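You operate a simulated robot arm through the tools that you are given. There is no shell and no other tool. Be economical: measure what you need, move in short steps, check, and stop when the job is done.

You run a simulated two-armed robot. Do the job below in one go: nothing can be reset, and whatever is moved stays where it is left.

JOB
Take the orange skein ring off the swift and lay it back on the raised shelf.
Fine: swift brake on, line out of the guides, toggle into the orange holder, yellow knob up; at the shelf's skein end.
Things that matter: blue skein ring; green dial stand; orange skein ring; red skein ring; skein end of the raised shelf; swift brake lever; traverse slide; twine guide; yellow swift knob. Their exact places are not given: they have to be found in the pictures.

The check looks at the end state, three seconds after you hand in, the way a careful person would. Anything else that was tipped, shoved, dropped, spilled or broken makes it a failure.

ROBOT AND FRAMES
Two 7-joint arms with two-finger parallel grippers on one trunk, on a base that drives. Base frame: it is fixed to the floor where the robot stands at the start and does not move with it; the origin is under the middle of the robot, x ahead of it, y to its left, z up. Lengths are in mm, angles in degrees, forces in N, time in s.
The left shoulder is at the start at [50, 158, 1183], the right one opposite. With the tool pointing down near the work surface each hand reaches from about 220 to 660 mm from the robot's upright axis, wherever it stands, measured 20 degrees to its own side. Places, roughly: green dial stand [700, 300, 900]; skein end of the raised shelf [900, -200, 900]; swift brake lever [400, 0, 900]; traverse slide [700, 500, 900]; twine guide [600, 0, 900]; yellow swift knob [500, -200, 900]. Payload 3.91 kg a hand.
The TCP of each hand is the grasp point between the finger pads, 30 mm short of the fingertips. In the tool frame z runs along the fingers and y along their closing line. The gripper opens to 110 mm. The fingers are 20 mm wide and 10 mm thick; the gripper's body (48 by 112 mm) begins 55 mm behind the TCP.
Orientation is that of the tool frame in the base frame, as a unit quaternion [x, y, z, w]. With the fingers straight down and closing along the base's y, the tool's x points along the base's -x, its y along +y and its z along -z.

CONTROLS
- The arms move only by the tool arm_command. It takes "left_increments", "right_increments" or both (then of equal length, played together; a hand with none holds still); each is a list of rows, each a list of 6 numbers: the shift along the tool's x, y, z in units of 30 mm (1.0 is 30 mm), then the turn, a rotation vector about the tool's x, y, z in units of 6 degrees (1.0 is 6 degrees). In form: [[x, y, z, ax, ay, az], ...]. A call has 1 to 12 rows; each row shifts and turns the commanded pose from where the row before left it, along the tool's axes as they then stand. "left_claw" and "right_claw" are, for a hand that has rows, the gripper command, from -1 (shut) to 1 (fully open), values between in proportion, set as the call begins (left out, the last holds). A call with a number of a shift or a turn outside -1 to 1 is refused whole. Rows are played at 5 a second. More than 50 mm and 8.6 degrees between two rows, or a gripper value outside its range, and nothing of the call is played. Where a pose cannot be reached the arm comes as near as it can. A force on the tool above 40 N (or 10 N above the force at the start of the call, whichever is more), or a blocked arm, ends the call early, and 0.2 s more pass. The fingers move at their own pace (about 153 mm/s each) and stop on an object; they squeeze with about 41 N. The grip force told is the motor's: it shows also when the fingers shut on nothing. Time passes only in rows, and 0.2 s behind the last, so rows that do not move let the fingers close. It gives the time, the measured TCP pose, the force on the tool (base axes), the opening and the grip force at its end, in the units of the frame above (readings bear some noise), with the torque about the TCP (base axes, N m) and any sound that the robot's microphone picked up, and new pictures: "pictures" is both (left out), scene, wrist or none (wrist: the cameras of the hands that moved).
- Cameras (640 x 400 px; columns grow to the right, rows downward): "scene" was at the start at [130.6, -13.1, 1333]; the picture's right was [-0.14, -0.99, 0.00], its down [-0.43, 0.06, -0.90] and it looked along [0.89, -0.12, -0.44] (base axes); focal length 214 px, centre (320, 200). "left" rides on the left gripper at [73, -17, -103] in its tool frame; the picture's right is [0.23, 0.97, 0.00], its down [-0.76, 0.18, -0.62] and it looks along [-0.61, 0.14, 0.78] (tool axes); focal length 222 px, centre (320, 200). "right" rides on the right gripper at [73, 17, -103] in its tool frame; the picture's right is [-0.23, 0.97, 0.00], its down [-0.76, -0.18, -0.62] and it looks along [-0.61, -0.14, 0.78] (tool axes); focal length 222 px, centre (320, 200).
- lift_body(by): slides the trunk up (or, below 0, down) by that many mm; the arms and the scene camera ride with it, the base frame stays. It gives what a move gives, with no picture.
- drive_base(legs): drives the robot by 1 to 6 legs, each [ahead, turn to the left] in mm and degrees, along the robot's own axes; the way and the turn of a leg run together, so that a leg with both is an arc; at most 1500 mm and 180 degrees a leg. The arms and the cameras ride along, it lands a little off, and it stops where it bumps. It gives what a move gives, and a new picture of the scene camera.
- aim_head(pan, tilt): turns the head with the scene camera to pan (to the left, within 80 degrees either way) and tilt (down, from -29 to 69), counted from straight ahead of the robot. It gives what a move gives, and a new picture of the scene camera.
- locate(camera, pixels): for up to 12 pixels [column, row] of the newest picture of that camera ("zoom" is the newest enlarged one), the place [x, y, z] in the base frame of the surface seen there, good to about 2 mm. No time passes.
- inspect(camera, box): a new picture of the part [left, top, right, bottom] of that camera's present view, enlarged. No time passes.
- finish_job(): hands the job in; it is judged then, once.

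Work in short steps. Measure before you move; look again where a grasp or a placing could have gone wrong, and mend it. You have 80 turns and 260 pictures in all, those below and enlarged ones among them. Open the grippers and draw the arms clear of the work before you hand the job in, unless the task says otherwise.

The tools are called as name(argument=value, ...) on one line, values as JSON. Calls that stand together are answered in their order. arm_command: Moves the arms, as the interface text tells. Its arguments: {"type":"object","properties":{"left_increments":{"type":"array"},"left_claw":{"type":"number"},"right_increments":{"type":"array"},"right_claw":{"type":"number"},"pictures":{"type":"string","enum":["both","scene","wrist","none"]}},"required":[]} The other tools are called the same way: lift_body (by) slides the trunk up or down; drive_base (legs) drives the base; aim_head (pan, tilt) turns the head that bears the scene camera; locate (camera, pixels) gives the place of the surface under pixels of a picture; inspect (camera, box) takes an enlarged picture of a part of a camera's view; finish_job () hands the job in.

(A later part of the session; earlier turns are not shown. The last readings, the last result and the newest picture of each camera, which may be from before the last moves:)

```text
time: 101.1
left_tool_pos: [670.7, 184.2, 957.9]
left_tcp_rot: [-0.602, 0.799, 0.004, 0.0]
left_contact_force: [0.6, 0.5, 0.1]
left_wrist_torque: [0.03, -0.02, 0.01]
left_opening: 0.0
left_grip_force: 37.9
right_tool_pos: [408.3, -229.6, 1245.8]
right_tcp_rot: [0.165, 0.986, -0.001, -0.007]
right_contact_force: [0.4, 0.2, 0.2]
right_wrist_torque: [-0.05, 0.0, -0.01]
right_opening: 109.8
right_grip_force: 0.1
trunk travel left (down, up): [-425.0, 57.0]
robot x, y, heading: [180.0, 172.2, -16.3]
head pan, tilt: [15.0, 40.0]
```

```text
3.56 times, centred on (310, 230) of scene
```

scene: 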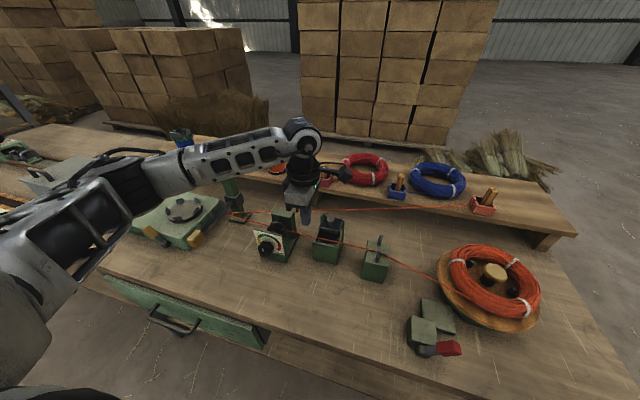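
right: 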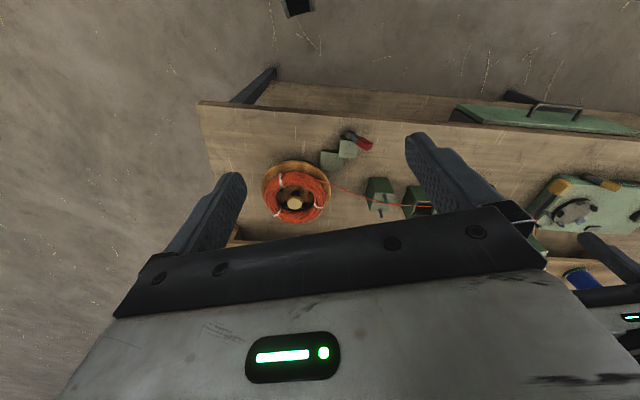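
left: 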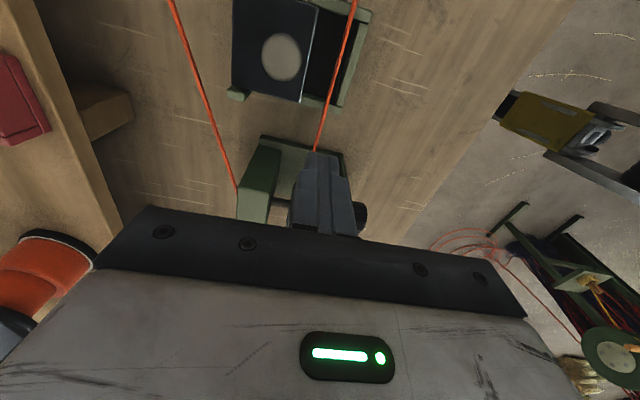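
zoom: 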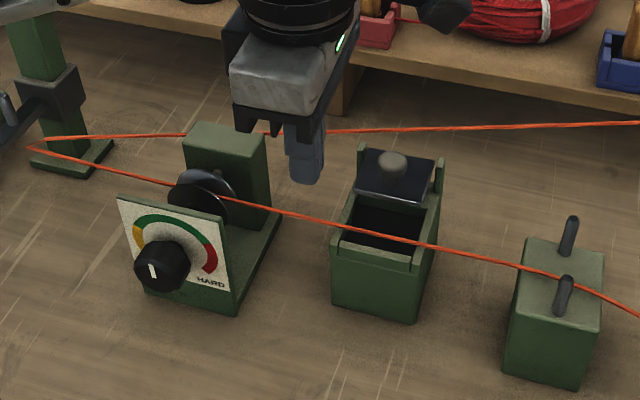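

The fingers closed to 0: the line itself cannot be gripped, so it must be freed by leading the toggle end back over each guide, close above it. I raise the hand, turn it back, and drive to a stand (v≈20, turned 20° right) from which the left hand reaches both the holder and the slide.

arm_command(left_increments=[[0, 0, -1, 0, 0, 0.97], [0, 0, -1, 0, 0, 0.97], [0, 0, -1, 0, 0, 0.97], [0, 0, -1, 0, 0, 0.97], [0, 0, -1, 0, 0, 0.97], [0, 0, -1, 0, 0, 0.97], [0, 0, -1, 0, 0, 0.97], [0, 0, 0, 0, 0, 0.97], [0, 0, 0, 0, 0, 0.97], [0, 0, 0, 0, 0, 0.97], [0, 0, 0, 0, 0, 0.97], [0, 0, 0, 0, 0, 0.97]], left_claw=0.1, pictures="none")

drive_base(legs=[[-62, 0], [0, 88.5], [-185, 0], [0, -110], [50, 0]])

inspect(camera="scene", box=[300, 120, 440, 200])

```text
time: 103.7
left_tool_pos: [671.6, 183.4, 1168.5]
left_tcp_rot: [-0.035, 0.999, 0.003, -0.003]
left_contact_force: [-0.3, 0.0, -0.5]
left_wrist_torque: [-0.03, -0.01, 0.0]
left_opening: 60.6
left_grip_force: 0.1
right_tool_pos: [408.5, -228.3, 1247.2]
right_tcp_rot: [0.165, 0.986, -0.001, -0.007]
right_contact_force: [0.6, 0.3, 0.1]
right_wrist_torque: [0.0, -0.02, 0.03]
right_opening: 109.8
right_grip_force: 0.0
trunk travel left (down, up): [-425.0, 57.0]
robot x, y, heading: [177.7, 171.1, -16.4]
head pan, tilt: [15.0, 40.0]
```

```text
time: 114.7
left_tool_pos: [566.4, -186.6, 1167.8]
left_tcp_rot: [0.149, 0.989, 0.004, -0.003]
left_contact_force: [0.5, -0.1, 0.2]
left_wrist_torque: [0.02, 0.0, 0.03]
left_opening: 60.5
left_grip_force: 0.1
right_tool_pos: [172.7, -477.0, 1246.1]
right_tcp_rot: [0.345, 0.938, -0.001, -0.006]
right_contact_force: [-0.3, -0.6, -0.2]
right_wrist_torque: [0.0, 0.05, -0.01]
right_opening: 110.0
right_grip_force: 0.1
trunk travel left (down, up): [-425.0, 57.0]
robot x, y, heading: [101.9, -14.5, -37.6]
head pan, tilt: [15.0, 40.0]
```

scene: 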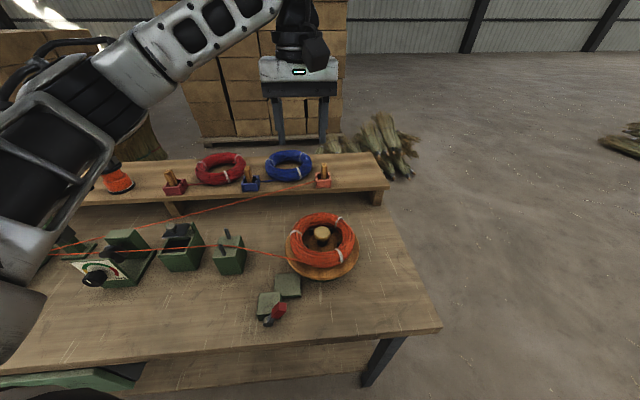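

```text
4.57 times, centred on (370, 160) of scene
```

zoom: 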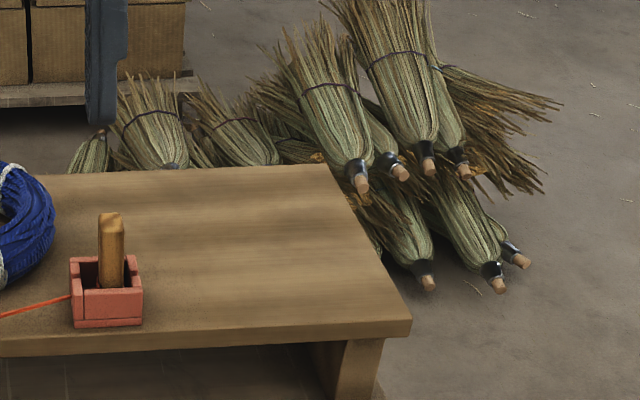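

Standing as planned (u 101, v 18); toggle stands upright in the holder. I tilt the hand 30° and come to 80 mm short of the former grasp pose.

arm_command(left_increments=[[0, -0.42, 0, 0, -1, 0], [0, -0.42, 0, 0, -1, 0], [0, -0.42, 0, 0, -1, 0], [0, -0.42, 0, 0, -1, 0], [0, -0.42, 0, 0, -1, 0], [-0.3, 0, 0.92, 0, 0, 0], [-0.3, 0, 0.92, 0, 0, 0], [-0.3, 0, 0.92, 0, 0, 0], [-0.3, 0, 0.92, 0, 0, 0], [-0.3, 0, 0.92, 0, 0, 0], [-0.3, 0, 0.92, 0, 0, 0], [-0.3, 0, 0.92, 0, 0, 0]], pictures="wrist")

locate(camera="left", pixels=[[315, 140], [320, 130], [325, 120], [320, 140], [325, 130], [330, 120]])

```text
time: 117.3
left_tool_pos: [690.2, -293.1, 1030.0]
left_tcp_rot: [0.145, 0.956, -0.035, 0.254]
left_contact_force: [0.1, 0.3, 0.0]
left_wrist_torque: [-0.02, -0.01, 0.0]
left_opening: 60.5
left_grip_force: 0.0
right_tool_pos: [173.1, -476.0, 1246.5]
right_tcp_rot: [0.345, 0.939, -0.001, -0.006]
right_contact_force: [0.0, -0.2, -0.3]
right_wrist_torque: [0.01, -0.03, 0.01]
right_opening: 110.0
right_grip_force: 0.2
trunk travel left (down, up): [-425.0, 57.0]
robot x, y, heading: [100.1, -16.7, -37.8]
head pan, tilt: [15.0, 40.0]
```

left: 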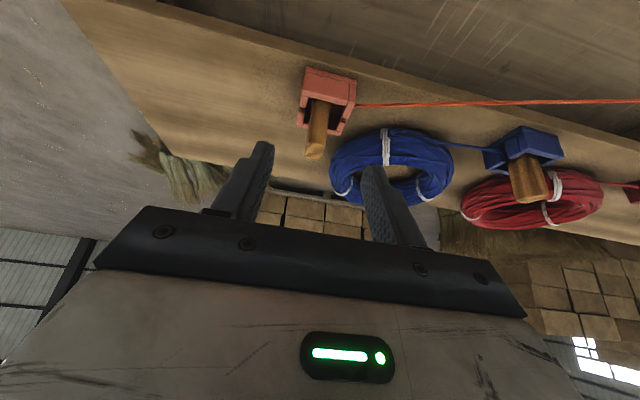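

```text
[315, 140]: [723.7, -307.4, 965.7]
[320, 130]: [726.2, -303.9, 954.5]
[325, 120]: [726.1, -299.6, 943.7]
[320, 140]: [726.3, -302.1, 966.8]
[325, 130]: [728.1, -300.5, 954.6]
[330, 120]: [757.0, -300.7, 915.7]
```

Toggle centred between the fingers. I advance 76 mm, close, and lift.

arm_command(left_increments=[[0, 0, 0.9, 0, 0, 0], [0, 0, 0.9, 0, 0, 0], [0, 0, 0.75, 0, 0, 0]], pictures="none")

arm_command(left_increments=[[0, 0, 0, 0, 0, 0], [0, 0, 0, 0, 0, 0], [0, 0, 0, 0, 0, 0], [-0.4, 0, -0.7, 0, 0, 0], [-0.5, 0, -0.86, 0, 0, 0], [-0.5, 0, -0.86, 0, 0, 0]], left_claw=-1, pictures="wrist")

```text
time: 118.1
left_tool_pos: [726.9, -301.3, 965.0]
left_tcp_rot: [0.145, 0.956, -0.035, 0.253]
left_contact_force: [1.1, 0.0, 0.2]
left_wrist_torque: [0.01, -0.01, -0.03]
left_opening: 60.4
left_grip_force: 0.0
right_tool_pos: [171.9, -474.9, 1246.3]
right_tcp_rot: [0.346, 0.938, -0.001, -0.006]
right_contact_force: [0.8, -0.2, 0.3]
right_wrist_torque: [-0.01, 0.03, -0.05]
right_opening: 110.1
right_grip_force: 0.1
trunk travel left (down, up): [-425.0, 57.0]
robot x, y, heading: [101.0, -15.7, -37.8]
head pan, tilt: [15.0, 40.0]
```

```text
time: 119.5
left_tool_pos: [728.3, -301.5, 1050.6]
left_tcp_rot: [0.146, 0.956, -0.036, 0.253]
left_contact_force: [0.2, 0.9, 0.4]
left_wrist_torque: [-0.02, -0.02, 0.0]
left_opening: 14.8
left_grip_force: 40.9
right_tool_pos: [171.7, -475.2, 1246.5]
right_tcp_rot: [0.346, 0.938, 0.0, -0.006]
right_contact_force: [-0.5, 1.4, -0.1]
right_wrist_torque: [-0.03, 0.0, 0.02]
right_opening: 110.0
right_grip_force: 0.2
trunk travel left (down, up): [-425.0, 57.0]
robot x, y, heading: [105.8, -16.0, -38.0]
head pan, tilt: [15.0, 40.0]
```

left: 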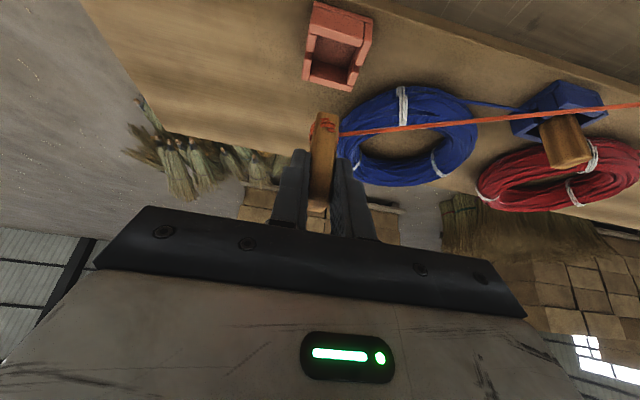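

Toggle held again. I carry it high along u≈595 to the slide at v≈660.

arm_command(left_increments=[[0.7, 0.5, -0.8, 0, 0, 0], [0.9, 1, -0.8, 0, 0, 0], [0.8, 1, -0.7, 0, 0, 0], [0.8, 1, -0.7, 0, 0, 0], [0.8, 1, -0.7, 0, 0, 0], [0.8, 1, -0.63, 0, 0, 0], [0, 1, 0, 0, 0, 0], [0, 1, 0, 0, 0, 0], [0, 1, 0, 0, 0, 0], [0, 1, 0, 0, 0, 0], [0, 1, 0, 0, 0, 0], [0, 1, 0, 0, 0, 0]], pictures="none")

arm_command(left_increments=[[0, 1, 0, 0, 0, 0], [0, 1, 0, 0, 0, 0], [0, 1, 0, 0, 0, 0], [0, 1, 0, 0, 0, 0], [0, 1, 0, 0, 0, 0], [0, 1, 0, 0, 0, 0], [0, 1, 0, 0, 0, 0], [0, 1, 0, 0, 0, 0], [0, 1, 0, 0, 0, 0], [0, 1, 0, 0, 0, 0], [0, 1, 0, 0, 0, 0], [0, 1, 0, 0, 0, 0]], pictures="wrist")

aim_head(pan=50, tilt=40)

```text
time: 122.1
left_tool_pos: [648.9, 85.7, 1092.7]
left_tcp_rot: [0.146, 0.956, -0.035, 0.253]
left_contact_force: [-0.2, 1.0, 0.1]
left_wrist_torque: [0.01, 0.02, 0.04]
left_opening: 14.8
left_grip_force: 40.7
right_tool_pos: [172.5, -475.2, 1247.4]
right_tcp_rot: [0.345, 0.938, 0.0, -0.007]
right_contact_force: [0.5, -0.4, -0.1]
right_wrist_torque: [-0.01, 0.01, -0.02]
right_opening: 110.1
right_grip_force: 0.0
trunk travel left (down, up): [-425.0, 57.0]
robot x, y, heading: [102.8, -15.7, -37.7]
head pan, tilt: [15.0, 40.0]
```

```text
time: 124.7
left_tool_pos: [715.1, 287.7, 1094.3]
left_tcp_rot: [0.145, 0.955, -0.036, 0.255]
left_contact_force: [0.0, -0.4, -0.7]
left_wrist_torque: [-0.04, 0.01, -0.02]
left_opening: 14.9
left_grip_force: 40.6
left hand out of reach, approached as far as the arm can: row 8, 9, 10, 11, 12
right_tool_pos: [172.4, -475.5, 1247.9]
right_tcp_rot: [0.345, 0.939, 0.0, -0.006]
right_contact_force: [0.1, -0.8, -0.9]
right_wrist_torque: [-0.03, -0.01, -0.01]
right_opening: 110.0
right_grip_force: 0.1
trunk travel left (down, up): [-425.0, 57.0]
robot x, y, heading: [101.8, -18.9, -38.0]
head pan, tilt: [15.0, 40.0]
```

left: 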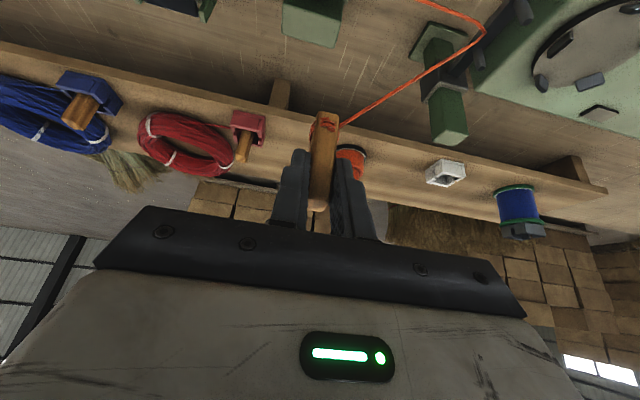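

```text
time: 125.7
left_tool_pos: [715.3, 288.8, 1095.6]
left_tcp_rot: [0.145, 0.956, -0.036, 0.254]
left_contact_force: [-1.2, 0.8, -0.2]
left_wrist_torque: [-0.04, 0.01, -0.02]
left_opening: 14.7
left_grip_force: 41.3
right_tool_pos: [172.8, -475.6, 1245.6]
right_tcp_rot: [0.346, 0.938, 0.0, -0.006]
right_contact_force: [-0.4, 0.3, -0.2]
right_wrist_torque: [0.01, -0.01, -0.02]
right_opening: 110.0
right_grip_force: 0.0
trunk travel left (down, up): [-425.0, 57.0]
robot x, y, heading: [104.5, -12.9, -38.1]
head pan, tilt: [50.0, 40.0]
```

scene: 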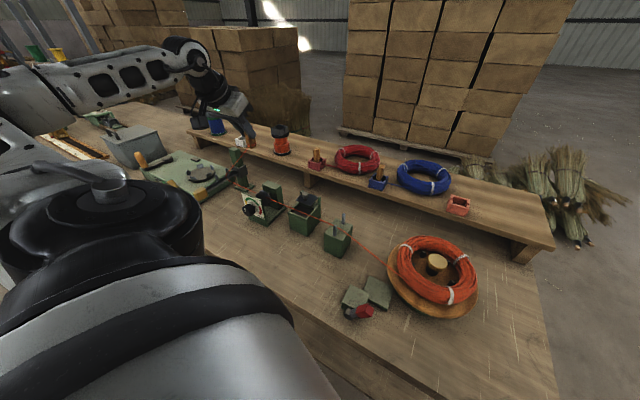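

The reach was limited by the wrist's yaw (hand stopped at v≈495). I turn the hand about the vertical by 42° left and go on to v≈655.

arm_command(left_increments=[[0, 0, 0, -0.5, 0, -0.86], [0, 0, 0, -0.5, 0, -0.86], [0, 0, 0, -0.5, 0, -0.86], [0, 0, 0, -0.5, 0, -0.86], [0, 0, 0, -0.5, 0, -0.86], [0, 0, 0, -0.5, 0, -0.86], [0, 0, 0, -0.5, 0, -0.86], [-0.77, 0.99, 0.45, 0, 0, 0], [-0.77, 0.99, 0.45, 0, 0, 0], [-0.77, 0.99, 0.45, 0, 0, 0], [-0.77, 0.99, 0.45, 0, 0, 0]], pictures="wrist")

inspect(camera="scene", box=[170, 90, 310, 230])

```text
time: 128.1
left_tool_pos: [766.9, 439.0, 1091.6]
left_tcp_rot: [-0.203, 0.944, 0.06, 0.252]
left_contact_force: [-0.4, 0.3, 0.6]
left_wrist_torque: [-0.01, 0.03, 0.01]
left_opening: 14.7
left_grip_force: 40.5
right_tool_pos: [171.5, -475.0, 1246.6]
right_tcp_rot: [0.346, 0.938, -0.002, -0.007]
right_contact_force: [-0.1, 0.4, 0.1]
right_wrist_torque: [0.01, 0.01, -0.01]
right_opening: 110.0
right_grip_force: 0.0
trunk travel left (down, up): [-425.0, 57.0]
robot x, y, heading: [101.6, -15.6, -37.6]
head pan, tilt: [50.0, 40.0]
```

left: 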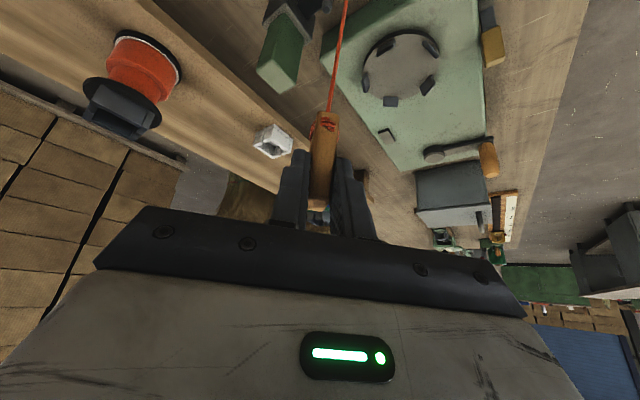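

```text
2.86 times, centred on (240, 160) of scene
```

zoom: 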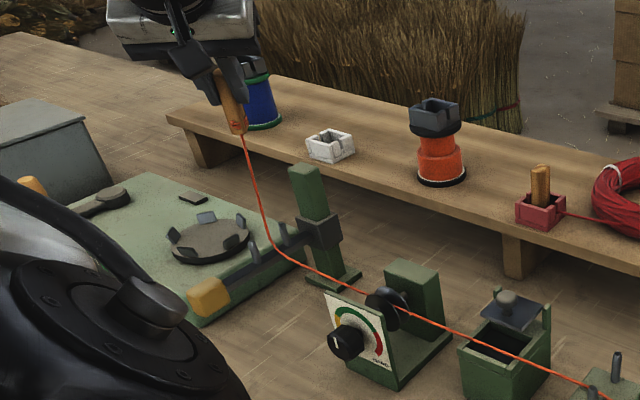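

The toggle is right above the slide's eye. I lower it close over the eye (toggle bottom ≈ z 923), then draw it low to the right by 120 mm, and look.

arm_command(left_increments=[[0.45, 0, 0.77, 0, 0, 0], [0.45, 0, 0.77, 0, 0, 0], [0.45, 0, 0.77, 0, 0, 0], [0.43, 0, 0.75, 0, 0, 0], [0.58, -0.743, -0.335, 0, 0, 0], [0.58, -0.743, -0.335, 0, 0, 0], [0.58, -0.743, -0.335, 0, 0, 0], [0.58, -0.743, -0.335, 0, 0, 0]], pictures="none")

inspect(camera="scene", box=[190, 110, 330, 230])

```text
time: 129.9
left_tool_pos: [723.6, 324.5, 987.5]
left_tcp_rot: [-0.203, 0.944, 0.06, 0.252]
left_contact_force: [0.2, 0.7, 0.7]
left_wrist_torque: [0.01, -0.01, -0.01]
left_opening: 14.8
left_grip_force: 40.8
right_tool_pos: [172.3, -475.4, 1246.1]
right_tcp_rot: [0.345, 0.938, 0.0, -0.007]
right_contact_force: [-0.6, 0.1, -1.0]
right_wrist_torque: [0.01, 0.0, 0.01]
right_opening: 110.0
right_grip_force: 0.0
trunk travel left (down, up): [-425.0, 57.0]
robot x, y, heading: [101.6, -13.0, -37.8]
head pan, tilt: [50.0, 40.0]
```

```text
3.33 times, centred on (260, 170) of scene
```

zoom: 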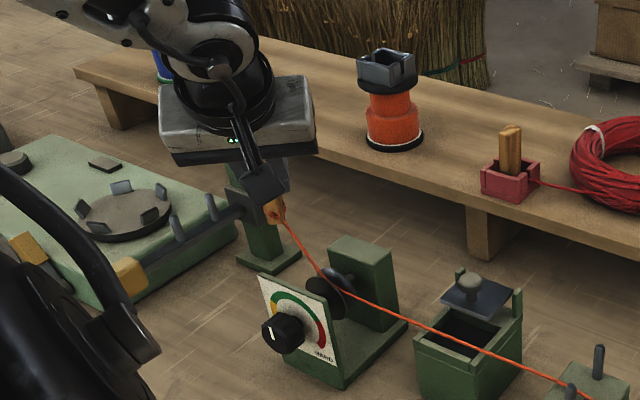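

Released from the slide: the line now runs straight from toggle to dial. I continue low over dial, wax box and guide.

arm_command(left_increments=[[-0.03, 0.18, -0.45, 0, 0, 0], [0.58, -0.743, -0.335, 0, 0, 0], [0.58, -0.743, -0.335, 0, 0, 0], [0.58, -0.743, -0.335, 0, 0, 0], [0.58, -0.743, -0.335, 0, 0, 0], [0.58, -0.743, -0.335, 0, 0, 0], [0.58, -0.743, -0.335, 0, 0, 0]], pictures="none")

inspect(camera="scene", box=[210, 120, 380, 260])

arm_command(left_increments=[[0.58, -0.743, -0.335, 0, 0, 0], [0.58, -0.743, -0.335, 0, 0, 0], [0.58, -0.743, -0.335, 0, 0, 0], [0.58, -0.743, -0.335, 0, 0, 0], [0.58, -0.743, -0.335, 0, 0, 0], [0.58, -0.743, -0.335, 0, 0, 0], [0.58, -0.743, -0.335, 0, 0, 0], [0.58, -0.743, -0.335, 0, 0, 0]], pictures="none")

inspect(camera="scene", box=[230, 150, 480, 330])

```text
time: 131.5
left_tool_pos: [663.1, 156.5, 999.1]
left_tcp_rot: [-0.205, 0.944, 0.06, 0.253]
left_contact_force: [0.0, -0.4, -1.1]
left_wrist_torque: [-0.02, 0.01, -0.01]
left_opening: 14.7
left_grip_force: 41.0
right_tool_pos: [173.1, -475.5, 1246.8]
right_tcp_rot: [0.345, 0.939, 0.0, -0.006]
right_contact_force: [-0.6, 0.5, -0.9]
right_wrist_torque: [-0.03, 0.0, 0.03]
right_opening: 109.9
right_grip_force: 0.0
trunk travel left (down, up): [-425.0, 57.0]
robot x, y, heading: [107.7, -19.4, -37.7]
head pan, tilt: [50.0, 40.0]
```

```text
2.86 times, centred on (295, 190) of scene
```

zoom: 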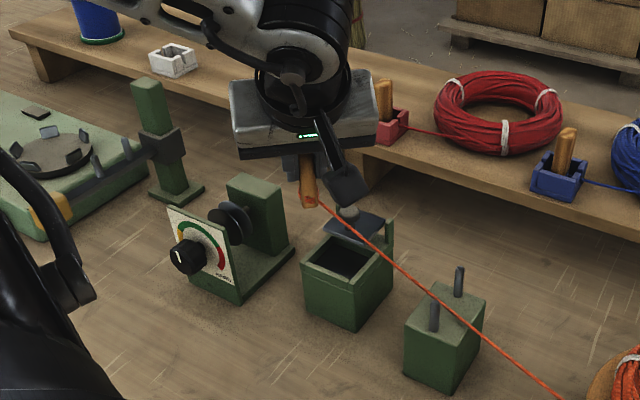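

```text
time: 133.3
left_tool_pos: [593.7, -74.0, 996.0]
left_tcp_rot: [-0.204, 0.944, 0.061, 0.252]
left_contact_force: [0.0, 0.6, -0.6]
left_wrist_torque: [-0.01, 0.0, 0.01]
left_opening: 14.9
left_grip_force: 40.8
right_tool_pos: [172.4, -476.0, 1246.5]
right_tcp_rot: [0.345, 0.939, 0.0, -0.007]
right_contact_force: [0.0, 0.1, 0.3]
right_wrist_torque: [0.0, 0.02, -0.01]
right_opening: 109.8
right_grip_force: 0.0
trunk travel left (down, up): [-425.0, 57.0]
robot x, y, heading: [104.0, -16.4, -38.0]
head pan, tilt: [50.0, 40.0]
```

```text
2.22 times, centred on (355, 240) of scene
```

zoom: 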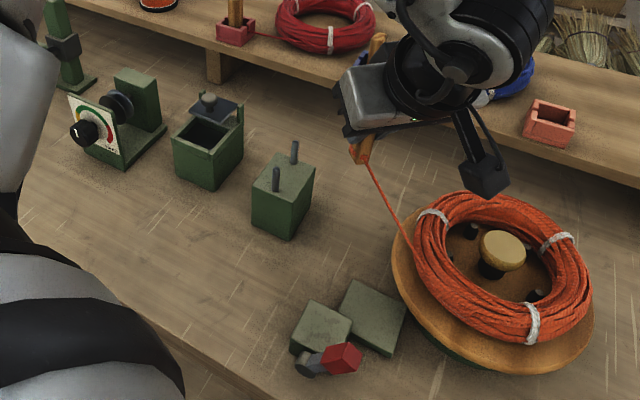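

All guides are clear; the line runs straight from toggle to ring. I turn the hand back, lift, and return over the orange holder.

arm_command(left_increments=[[-0.4, 0, -0.69, 0.5, 0, 0.86], [-0.4, 0, -0.69, 0.5, 0, 0.86], [-0.4, 0, -0.69, 0.5, 0, 0.86], [0, 0, 0, 0.5, 0, 0.86], [0, 0, 0, 0.5, 0, 0.86], [0, 0, 0, 0.5, 0, 0.86], [0, 0, 0, 0.5, 0, 0.86]], pictures="none")

arm_command(left_increments=[[-0.9, -0.97, 0.63, 0, 0, 0], [-0.9, -0.97, 0.63, 0, 0, 0], [-0.9, -0.97, 0.63, 0, 0, 0], [-0.9, -0.97, 0.63, 0, 0, 0], [-0.9, -0.97, 0.63, 0, 0, 0], [-0.9, -0.97, 0.63, 0, 0, 0]], pictures="wrist")

```text
time: 134.9
left_tool_pos: [591.5, -74.4, 1068.1]
left_tcp_rot: [0.146, 0.955, -0.036, 0.255]
left_contact_force: [-0.1, 0.0, 0.5]
left_wrist_torque: [-0.02, -0.01, -0.02]
left_opening: 15.0
left_grip_force: 41.1
right_tool_pos: [172.0, -474.5, 1246.5]
right_tcp_rot: [0.346, 0.938, 0.0, -0.007]
right_contact_force: [0.0, 0.5, 0.3]
right_wrist_torque: [-0.02, 0.0, 0.0]
right_opening: 110.1
right_grip_force: 0.1
trunk travel left (down, up): [-425.0, 57.0]
robot x, y, heading: [104.1, -13.8, -37.9]
head pan, tilt: [50.0, 40.0]
```

```text
time: 136.3
left_tool_pos: [711.9, -206.0, 1067.2]
left_tcp_rot: [0.147, 0.955, -0.037, 0.253]
left_contact_force: [0.3, -0.4, -0.8]
left_wrist_torque: [-0.01, -0.01, -0.01]
left_opening: 14.7
left_grip_force: 41.1
left hand out of reach, approached as far as the arm can: row 4, 5, 6
right_tool_pos: [172.2, -476.1, 1247.1]
right_tcp_rot: [0.346, 0.938, -0.001, -0.007]
right_contact_force: [-0.9, 0.5, -0.1]
right_wrist_torque: [-0.01, 0.0, 0.02]
right_opening: 109.8
right_grip_force: 0.0
trunk travel left (down, up): [-425.0, 57.0]
robot x, y, heading: [103.6, -14.6, -37.6]
head pan, tilt: [50.0, 40.0]
```

left: 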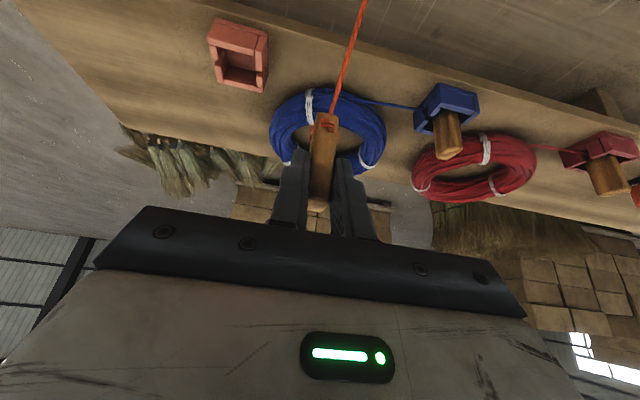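

The arm stopped short in this elbow pose (u 741, v 24). I go back a little, shift right first, then reach out.

arm_command(left_increments=[[0.97, 0, -0.56, 0, 0, 0], [0.97, -0.5, -0.56, 0, 0, 0], [0.97, -0.9, -0.56, 0, 0, 0], [0, -0.9, 0, 0, 0, 0], [0, -0.6, 0, 0, 0, 0], [-0.8, 0, 0.6, 0, 0, 0], [-0.8, 0, 0.6, 0, 0, 0], [-0.8, 0, 0.6, 0, 0, 0], [-0.8, 0, 0.6, 0, 0, 0], [-0.7, 0, 0.5, 0, 0, 0]], pictures="none")

```text
time: 138.5
left_tool_pos: [732.4, -198.7, 1058.3]
left_tcp_rot: [0.145, 0.956, -0.036, 0.253]
left_contact_force: [-0.8, 0.4, 0.0]
left_wrist_torque: [0.01, -0.01, -0.01]
left_opening: 14.7
left_grip_force: 40.6
left hand out of reach, approached as far as the arm can: row 3, 4, 5, 6, 7, 8, 9, 10
right_tool_pos: [171.4, -475.7, 1247.6]
right_tcp_rot: [0.346, 0.938, 0.0, -0.007]
right_contact_force: [-0.2, 0.2, -0.3]
right_wrist_torque: [-0.01, 0.0, -0.01]
right_opening: 110.1
right_grip_force: 0.0
trunk travel left (down, up): [-425.0, 57.0]
robot x, y, heading: [102.4, -15.2, -37.8]
head pan, tilt: [50.0, 40.0]
```

A joint limit blocks this elbow pose, so I raise the hand and move the base instead: back, turn right, along the table, and face it again at v≈-263 as when it worked before.

arm_command(left_increments=[[-0.5, 0, -0.86, 0, 0, 0], [-0.5, 0, -0.86, 0, 0, 0]], pictures="none")

drive_base(legs=[[-55, 0], [0, -72], [300, 0], [0, 92], [72, 0]])

arm_command(left_increments=[[0, 0, 0, 0.5, 0, 0.86], [0, 0, 0, 0.5, 0, 0.86], [0, 0, 0, 0.5, 0, 0.86], [0, 0, 0, 0.17, 0, 0.29]], pictures="wrist")

```text
time: 139.1
left_tool_pos: [732.4, -200.4, 1119.3]
left_tcp_rot: [0.144, 0.956, -0.035, 0.254]
left_contact_force: [-0.4, 0.2, -0.4]
left_wrist_torque: [-0.01, -0.01, 0.0]
left_opening: 14.6
left_grip_force: 40.8
right_tool_pos: [172.1, -475.7, 1245.5]
right_tcp_rot: [0.345, 0.939, -0.001, -0.006]
right_contact_force: [-0.2, -0.8, 0.2]
right_wrist_torque: [0.01, 0.01, 0.01]
right_opening: 109.9
right_grip_force: 0.0
trunk travel left (down, up): [-425.0, 57.0]
robot x, y, heading: [102.0, -16.2, -37.9]
head pan, tilt: [50.0, 40.0]
```

```text
time: 149.2
left_tool_pos: [683.0, -263.3, 1117.7]
left_tcp_rot: [-0.003, 0.967, 0.004, 0.256]
left_contact_force: [0.3, 0.0, -0.9]
left_wrist_torque: [0.01, 0.0, 0.01]
left_opening: 15.0
left_grip_force: 41.3
right_tool_pos: [232.5, -695.9, 1246.0]
right_tcp_rot: [0.196, 0.981, -0.001, -0.007]
right_contact_force: [0.7, 0.1, 0.1]
right_wrist_torque: [0.03, -0.01, 0.02]
right_opening: 109.8
right_grip_force: 0.1
trunk travel left (down, up): [-425.0, 57.0]
robot x, y, heading: [22.0, -281.1, -20.1]
head pan, tilt: [50.0, 40.0]
```

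scene: 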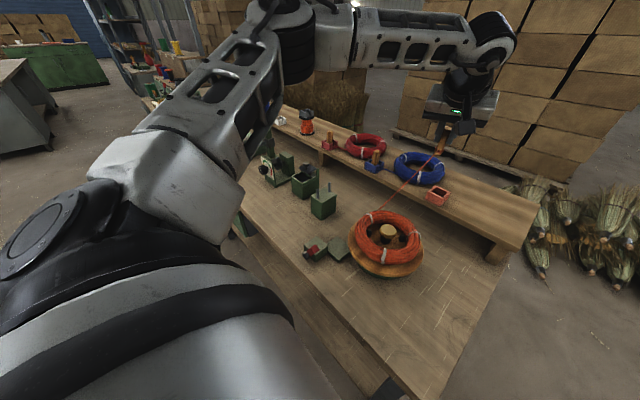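

```text
time: 150.2
left_tool_pos: [680.9, -263.8, 1118.6]
left_tcp_rot: [0.163, 0.953, -0.041, 0.252]
left_contact_force: [0.3, 0.3, -0.2]
left_wrist_torque: [-0.01, -0.04, -0.03]
left_opening: 14.9
left_grip_force: 41.1
right_tool_pos: [232.0, -695.8, 1246.8]
right_tcp_rot: [0.195, 0.981, -0.001, -0.007]
right_contact_force: [0.0, 0.0, 0.3]
right_wrist_torque: [-0.01, -0.02, 0.01]
right_opening: 109.6
right_grip_force: 0.0
trunk travel left (down, up): [-425.0, 57.0]
robot x, y, heading: [26.1, -280.8, -20.0]
head pan, tilt: [50.0, 40.0]
```

left: 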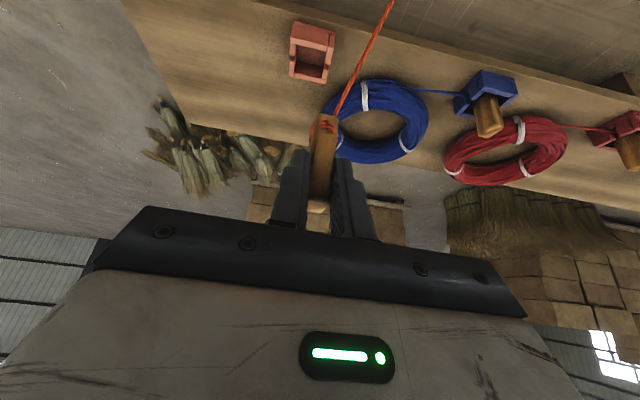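

Close now: I go to just above the holder (TCP target (728,-301,1000)) and check.

arm_command(left_increments=[[0.06, -0.136, 0.876, -0.16, 0, -0.27], [0.06, -0.136, 0.876, 0, 0, 0], [0.06, -0.136, 0.876, 0, 0, 0], [0.06, -0.136, 0.876, 0, 0, 0], [0.06, -0.136, 0.876, 0, 0, 0]], pictures="wrist")

locate(camera="left", pixels=[[326, 118], [324, 135], [309, 76], [363, 90], [340, 88], [310, 90], [355, 100]])

```text
time: 151.4
left_tool_pos: [696.7, -261.3, 1015.3]
left_tcp_rot: [0.147, 0.956, -0.038, 0.253]
left_contact_force: [-0.2, -0.6, -0.4]
left_wrist_torque: [-0.01, -0.01, -0.01]
left_opening: 15.0
left_grip_force: 41.0
left hand out of reach, approached as far as the arm can: row 3, 4, 5
right_tool_pos: [233.0, -695.9, 1246.6]
right_tcp_rot: [0.196, 0.981, -0.001, -0.006]
right_contact_force: [-0.2, -0.2, 0.4]
right_wrist_torque: [0.0, -0.01, 0.02]
right_opening: 110.0
right_grip_force: 0.1
trunk travel left (down, up): [-425.0, 57.0]
robot x, y, heading: [26.7, -280.3, -20.0]
head pan, tilt: [50.0, 40.0]
```

left: 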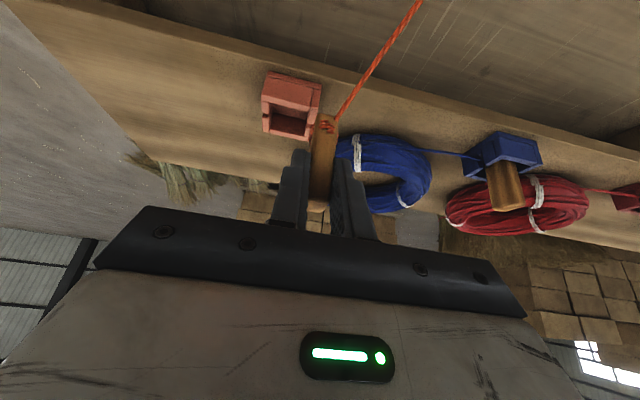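

```text
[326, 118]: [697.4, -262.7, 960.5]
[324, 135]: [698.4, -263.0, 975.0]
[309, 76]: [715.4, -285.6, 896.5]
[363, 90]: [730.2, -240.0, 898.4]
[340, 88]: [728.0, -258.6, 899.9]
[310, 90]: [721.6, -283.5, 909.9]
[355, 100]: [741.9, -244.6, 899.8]
```

The arm is held up by its elbow pose. I draw the hand back to where the first successful approach began, then reach out along that same path.

arm_command(left_increments=[[0.27, -0.61, -0.98, 0, 0, 0], [0.27, -0.61, -0.98, 0, 0, 0], [0.27, -0.61, -0.98, 0, 0, 0], [0.27, -0.61, -0.98, 0, 0, 0], [0.27, -0.61, -0.98, 0, 0, 0], [0.27, -0.61, -0.98, 0, 0, 0], [0.27, -0.61, -0.98, 0, 0, 0], [0.27, -0.61, -0.98, 0, 0, 0], [0.27, -0.61, -0.98, 0, 0, 0], [0.27, -0.61, -0.98, 0, 0, 0], [0.27, -0.61, -0.98, 0, 0, 0]], pictures="none")

arm_command(left_increments=[[-0.45, 0.52, 0.92, 0, 0, 0], [-0.45, 0.52, 0.92, 0, 0, 0], [-0.45, 0.52, 0.92, 0, 0, 0], [-0.45, 0.52, 0.92, 0, 0, 0], [-0.45, 0.52, 0.92, 0, 0, 0], [-0.45, 0.52, 0.92, 0, 0, 0], [-0.45, 0.52, 0.92, 0, 0, 0], [-0.45, 0.52, 0.92, 0, 0, 0], [-0.45, 0.52, 0.92, 0, 0, 0], [-0.45, 0.52, 0.92, 0, 0, 0], [-0.45, 0.52, 0.92, 0, 0, 0]], pictures="none")

```text
time: 153.8
left_tool_pos: [476.3, -335.3, 1198.4]
left_tcp_rot: [0.147, 0.956, -0.038, 0.252]
left_contact_force: [0.4, -0.2, -0.2]
left_wrist_torque: [-0.02, 0.03, 0.0]
left_opening: 14.9
left_grip_force: 41.5
left hand out of reach, approached as far as the arm can: row 8, 9, 10, 11
right_tool_pos: [232.3, -695.8, 1247.7]
right_tcp_rot: [0.196, 0.981, -0.001, -0.007]
right_contact_force: [1.0, -0.4, 0.0]
right_wrist_torque: [-0.01, 0.0, -0.03]
right_opening: 109.8
right_grip_force: 0.0
trunk travel left (down, up): [-425.0, 57.0]
robot x, y, heading: [22.4, -277.8, -20.2]
head pan, tilt: [50.0, 40.0]
```

```text
time: 156.2
left_tool_pos: [746.0, -210.6, 1024.9]
left_tcp_rot: [0.148, 0.955, -0.038, 0.253]
left_contact_force: [-0.6, 0.3, -1.3]
left_wrist_torque: [-0.03, 0.0, -0.01]
left_opening: 14.7
left_grip_force: 41.1
left hand out of reach, approached as far as the arm can: row 8, 9, 10, 11
right_tool_pos: [231.9, -696.4, 1247.1]
right_tcp_rot: [0.196, 0.981, -0.001, -0.006]
right_contact_force: [-0.5, 0.5, -0.1]
right_wrist_torque: [-0.01, -0.01, 0.02]
right_opening: 110.1
right_grip_force: 0.0
trunk travel left (down, up): [-425.0, 57.0]
robot x, y, heading: [23.1, -278.2, -20.2]
head pan, tilt: [50.0, 40.0]
```

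The arm can stay at this relative pose but not go further right, so I shift the base instead: back, turn right, 118 mm along, turn back and forward.

drive_base(legs=[[-70, 0], [0, -88], [118, 0], [0, 90], [90, 0]])

inspect(camera="left", box=[220, 40, 420, 220])

```text
time: 166.2
left_tool_pos: [731.9, -312.4, 1025.0]
left_tcp_rot: [0.136, 0.957, -0.035, 0.253]
left_contact_force: [0.4, -0.1, -1.1]
left_wrist_torque: [-0.02, 0.01, -0.01]
left_opening: 14.7
left_grip_force: 41.0
right_tool_pos: [231.3, -810.4, 1246.4]
right_tcp_rot: [0.184, 0.983, -0.002, -0.007]
right_contact_force: [0.1, 0.3, 0.1]
right_wrist_torque: [-0.02, 0.06, -0.01]
right_opening: 110.0
right_grip_force: 0.0
trunk travel left (down, up): [-425.0, 57.0]
robot x, y, heading: [13.6, -399.2, -18.7]
head pan, tilt: [50.0, 40.0]
```

scene: 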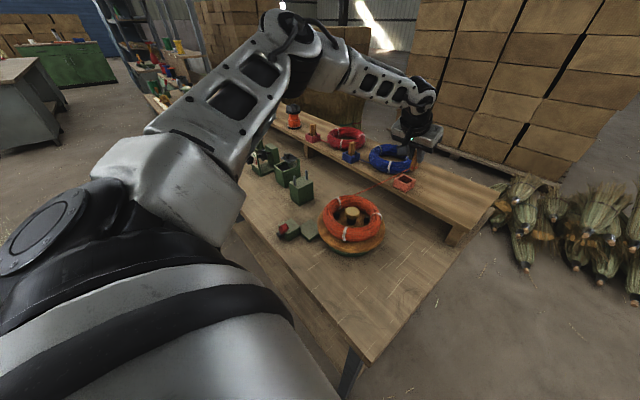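

```text
2.22 times, centred on (320, 130) of left
```

zoom: 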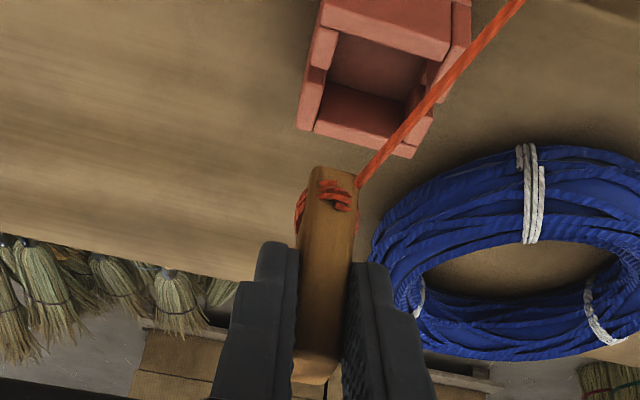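

Now the TCP is near the target. I correct 11 mm, lower to z≈1000 and check against the holder.

arm_command(left_increments=[[0.22, 0.27, -0.13, 0.11, 0, 0.19], [0.42, 0, 0.72, 0, 0, 0]], pictures="wrist")

locate(camera="left", pixels=[[326, 118], [324, 135], [312, 76], [363, 90], [340, 88], [307, 118], [309, 95], [354, 104]])

inspect(camera="left", box=[220, 40, 420, 220])

```text
time: 166.8
left_tool_pos: [723.1, -301.9, 1000.3]
left_tcp_rot: [0.147, 0.955, -0.038, 0.253]
left_contact_force: [-0.8, 0.8, -0.3]
left_wrist_torque: [-0.02, -0.01, -0.01]
left_opening: 14.6
left_grip_force: 40.8
right_tool_pos: [228.8, -810.0, 1246.6]
right_tcp_rot: [0.184, 0.983, -0.001, -0.007]
right_contact_force: [-0.4, 0.1, 0.1]
right_wrist_torque: [-0.02, 0.0, 0.02]
right_opening: 109.9
right_grip_force: 0.2
trunk travel left (down, up): [-425.0, 57.0]
robot x, y, heading: [11.0, -399.4, -18.3]
head pan, tilt: [50.0, 40.0]
```

left: 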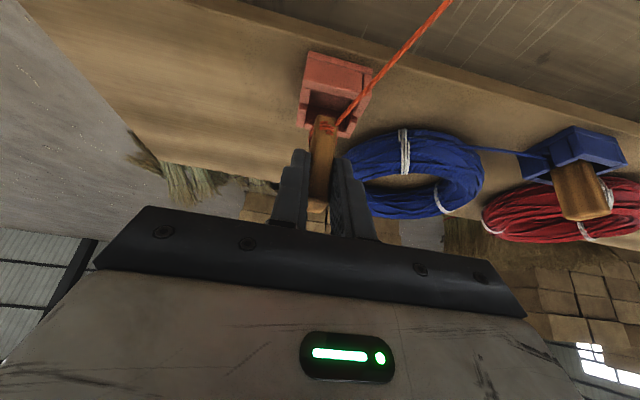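

```text
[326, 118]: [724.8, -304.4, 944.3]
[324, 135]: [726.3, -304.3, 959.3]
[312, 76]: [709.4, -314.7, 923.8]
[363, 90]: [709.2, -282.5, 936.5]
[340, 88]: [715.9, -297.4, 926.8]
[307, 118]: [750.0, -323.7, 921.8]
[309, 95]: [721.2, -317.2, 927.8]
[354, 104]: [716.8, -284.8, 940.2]
```

```text
2.22 times, centred on (320, 130) of left
```

zoom: 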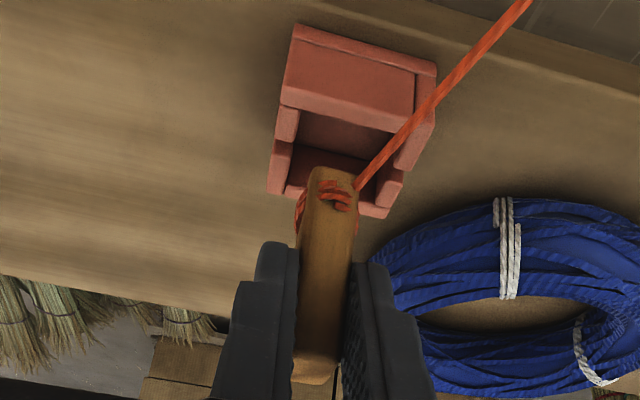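

Alignment matches the earlier successful placing. I lower 34 mm, release, and back off.

arm_command(left_increments=[[0.2, 0, 0.35, 0, 0, 0], [0.2, 0, 0.35, 0, 0, 0], [0.2, 0, 0.33, 0, 0, 0], [0, 0, 0, 0, 0, 0]], pictures="none")

arm_command(left_increments=[[0, 0, 0, 0, 0, 0], [0, 0, 0, 0, 0, 0], [-0.3, 0, -0.5, 0, 0, 0], [-0.4, 0, -0.7, 0, 0, 0], [-0.2, 0, -1, 0, 0, 0], [0, 0, -1, 0, 0, 0], [0, 0, -1, 0, 0, 0], [0.5, 0.5, -1, 0, 1, 0], [0.5, 0.5, -0.7, 0, 1, 0], [0.5, 0.5, -0.5, 0, 1, 0], [0, 0.5, 0, 0, 1, 0], [0, 0.5, 0, 0, 1, 0]], left_claw=-0.2, pictures="none")

aim_head(pan=25, tilt=40)

inspect(camera="scene", box=[230, 150, 400, 270])

```text
time: 167.8
left_tool_pos: [716.7, -299.1, 973.2]
left_tcp_rot: [0.148, 0.953, -0.041, 0.26]
left_contact_force: [22.2, -5.9, 10.7]
left_wrist_torque: [-0.32, -1.29, -0.05]
left_opening: 14.8
left_grip_force: 41.2
left hand out of reach, approached as far as the arm can: row 2, 3
right_tool_pos: [230.3, -810.6, 1246.3]
right_tcp_rot: [0.185, 0.983, -0.002, -0.006]
right_contact_force: [-0.2, 0.1, -0.1]
right_wrist_torque: [0.02, -0.01, 0.01]
right_opening: 110.1
right_grip_force: 0.0
trunk travel left (down, up): [-425.0, 57.0]
robot x, y, heading: [12.0, -398.2, -18.9]
head pan, tilt: [50.0, 40.0]
```

```text
time: 170.4
left_tool_pos: [634.6, -193.0, 1133.3]
left_tcp_rot: [0.152, 0.988, 0.001, -0.004]
left_contact_force: [0.3, -0.2, 0.1]
left_wrist_torque: [0.03, -0.02, -0.01]
left_opening: 43.9
left_grip_force: 0.0
right_tool_pos: [230.6, -807.8, 1247.3]
right_tcp_rot: [0.183, 0.983, -0.002, -0.007]
right_contact_force: [0.1, -0.8, -0.5]
right_wrist_torque: [-0.02, 0.0, -0.02]
right_opening: 109.9
right_grip_force: 0.0
trunk travel left (down, up): [-425.0, 57.0]
robot x, y, heading: [13.1, -398.5, -18.6]
head pan, tilt: [50.0, 40.0]
```

```text
time: 171.3
left_tool_pos: [635.1, -195.4, 1133.3]
left_tcp_rot: [0.151, 0.989, 0.001, -0.003]
left_contact_force: [0.5, -0.4, 1.2]
left_wrist_torque: [0.01, 0.01, 0.0]
left_opening: 43.8
left_grip_force: 0.0
right_tool_pos: [228.4, -809.9, 1245.7]
right_tcp_rot: [0.184, 0.983, -0.001, -0.006]
right_contact_force: [-0.2, 0.9, -1.1]
right_wrist_torque: [-0.01, -0.04, 0.01]
right_opening: 110.2
right_grip_force: 0.1
trunk travel left (down, up): [-425.0, 57.0]
robot x, y, heading: [13.9, -397.9, -18.3]
head pan, tilt: [25.0, 40.0]
```

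scene: 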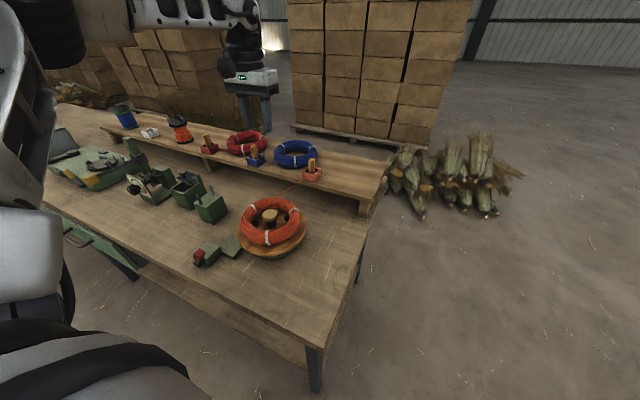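

```text
3.33 times, centred on (315, 210) of scene
```

zoom: 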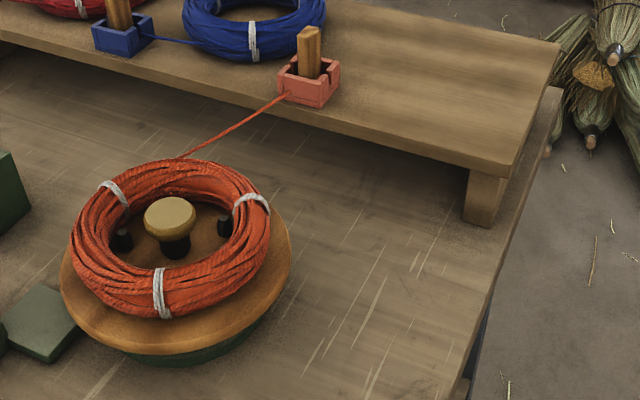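

Toggle is seated, line free of all guides. For knob, ring and shelf end I take a stand at the table's right end, facing in at 60°; first I pull the left arm aside, then drive.

arm_command(left_increments=[[0.9, 0.9, 0, 0, 0, 0], [0.9, 0.9, 0, 0, 0, 0], [0.9, 0.9, 0, 0, 0, 0], [0.9, 0.9, 0, 0, 0, 0], [0.6, 0.9, 0, 0, 0, 0]], pictures="none")

drive_base(legs=[[-100, 0], [0, -45], [330, 0], [0, 45], [190, 0], [40, 60]])

aim_head(pan=-5, tilt=45)

```text
time: 172.5
left_tool_pos: [539.2, -45.4, 1133.8]
left_tcp_rot: [0.15, 0.989, 0.002, -0.003]
left_contact_force: [-1.2, 0.0, 0.3]
left_wrist_torque: [-0.01, -0.02, 0.0]
left_opening: 44.0
left_grip_force: 0.0
left hand out of reach, approached as far as the arm can: row 4, 5
right_tool_pos: [228.9, -808.0, 1246.5]
right_tcp_rot: [0.184, 0.983, -0.001, -0.007]
right_contact_force: [1.3, 0.6, -0.3]
right_wrist_torque: [-0.02, 0.04, 0.0]
right_opening: 110.1
right_grip_force: 0.1
trunk travel left (down, up): [-425.0, 57.0]
robot x, y, heading: [13.3, -399.6, -18.7]
head pan, tilt: [25.0, 40.0]
```

```text
time: 183.3
left_tool_pos: [242.1, -78.7, 1134.5]
left_tcp_rot: [-0.368, 0.93, 0.001, -0.002]
left_contact_force: [-0.4, -0.3, 0.1]
left_wrist_torque: [-0.02, -0.01, 0.01]
left_opening: 43.7
left_grip_force: 0.0
right_tool_pos: [751.8, -725.3, 1245.8]
right_tcp_rot: [-0.336, 0.942, -0.005, -0.004]
right_contact_force: [0.4, 0.1, -0.3]
right_wrist_torque: [0.01, 0.0, -0.02]
right_opening: 110.0
right_grip_force: 0.0
trunk travel left (down, up): [-425.0, 57.0]
robot x, y, heading: [284.4, -709.0, 41.7]
head pan, tilt: [25.0, 40.0]
```

scene: 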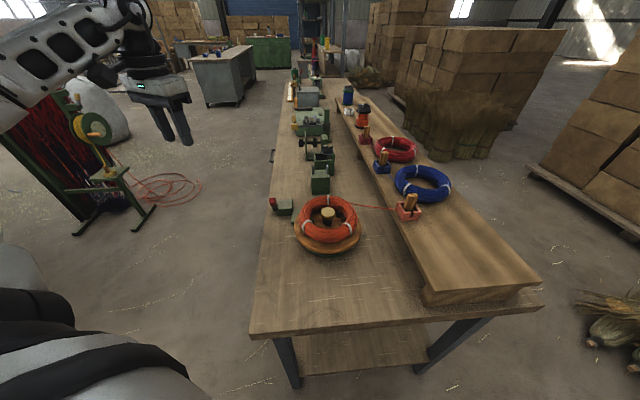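

```text
time: 184.3
left_tool_pos: [241.1, -79.0, 1134.4]
left_tcp_rot: [-0.369, 0.929, 0.0, -0.003]
left_contact_force: [0.5, -0.2, -0.4]
left_wrist_torque: [-0.01, -0.01, -0.02]
left_opening: 44.1
left_grip_force: 0.1
right_tool_pos: [752.7, -725.7, 1246.5]
right_tcp_rot: [-0.336, 0.942, -0.004, -0.004]
right_contact_force: [-1.0, -0.2, 0.1]
right_wrist_torque: [-0.04, 0.01, -0.01]
right_opening: 109.9
right_grip_force: 0.0
trunk travel left (down, up): [-425.0, 57.0]
robot x, y, heading: [285.8, -714.1, 41.8]
head pan, tilt: [-5.0, 45.0]
```

scene: 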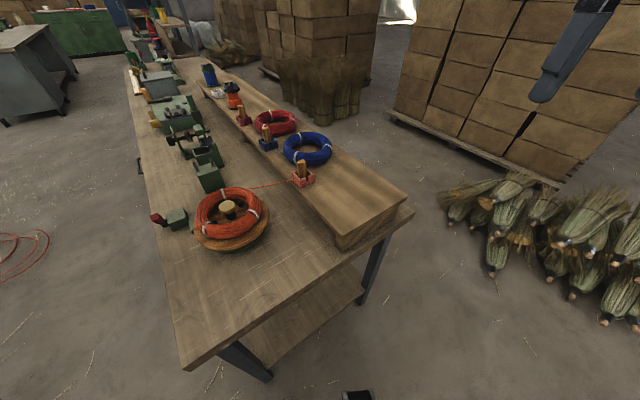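

Good stand (u 492, v -591). I rotate the right tool 57° so it closes along v (between the pins), set it to 44 mm, and measure knob, pins and ring.

arm_command(right_increments=[[0, 0, 0, 0, 0, 0.95], [0, 0, 0, 0, 0, 0.95], [0, 0, 0, 0, 0, 0.95], [0, 0, 0, 0, 0, 0.95], [0, 0, 0, 0, 0, 0.95], [0, 0, 0, 0, 0, 0.95], [0, 0, 0, 0, 0, 0.95], [0, 0, 0, 0, 0, 0.95], [0, 0, 0, 0, 0, 0.95], [0, 0, 0, 0, 0, 0.95]], right_claw=-0.2, pictures="none")

inspect(camera="scene", box=[185, 170, 285, 260])

locate(camera="zoom", pixels=[[272, 173], [272, 200], [200, 140], [330, 300], [420, 250], [90, 250], [255, 85], [300, 280], [245, 130], [225, 220], [330, 190], [250, 370]])

locate(camera="scene", pixels=[[302, 182], [302, 165], [345, 200], [370, 225], [404, 205], [325, 155], [330, 170], [350, 165]])

```text
time: 186.5
left_tool_pos: [242.1, -78.1, 1134.7]
left_tcp_rot: [-0.369, 0.929, 0.001, -0.003]
left_contact_force: [-0.8, -0.5, -0.7]
left_wrist_torque: [-0.01, -0.04, -0.02]
left_opening: 44.1
left_grip_force: 0.2
right_tool_pos: [751.5, -724.3, 1247.6]
right_tcp_rot: [0.155, 0.988, -0.006, -0.002]
right_contact_force: [-0.1, -1.0, 0.0]
right_wrist_torque: [-0.02, -0.02, 0.0]
right_opening: 44.0
right_grip_force: 0.1
trunk travel left (down, up): [-425.0, 57.0]
robot x, y, heading: [286.5, -709.4, 41.9]
head pan, tilt: [-5.0, 45.0]
```

```text
4.44 times, centred on (235, 215) of scene
```

zoom: 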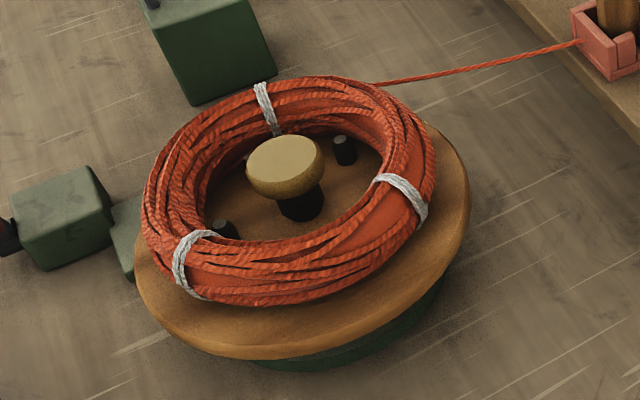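

```text
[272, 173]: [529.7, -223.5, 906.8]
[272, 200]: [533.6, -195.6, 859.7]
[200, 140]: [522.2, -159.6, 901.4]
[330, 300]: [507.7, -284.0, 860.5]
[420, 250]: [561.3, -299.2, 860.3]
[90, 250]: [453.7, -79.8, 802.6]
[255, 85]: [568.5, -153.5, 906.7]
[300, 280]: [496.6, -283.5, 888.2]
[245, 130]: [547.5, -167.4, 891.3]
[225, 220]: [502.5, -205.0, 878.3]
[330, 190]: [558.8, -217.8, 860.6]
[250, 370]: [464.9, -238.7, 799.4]
```

```text
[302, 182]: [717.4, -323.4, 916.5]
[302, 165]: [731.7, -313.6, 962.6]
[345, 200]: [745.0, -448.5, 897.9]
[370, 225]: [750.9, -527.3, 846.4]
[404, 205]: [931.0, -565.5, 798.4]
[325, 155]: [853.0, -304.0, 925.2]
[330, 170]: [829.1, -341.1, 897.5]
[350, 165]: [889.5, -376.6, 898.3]
```

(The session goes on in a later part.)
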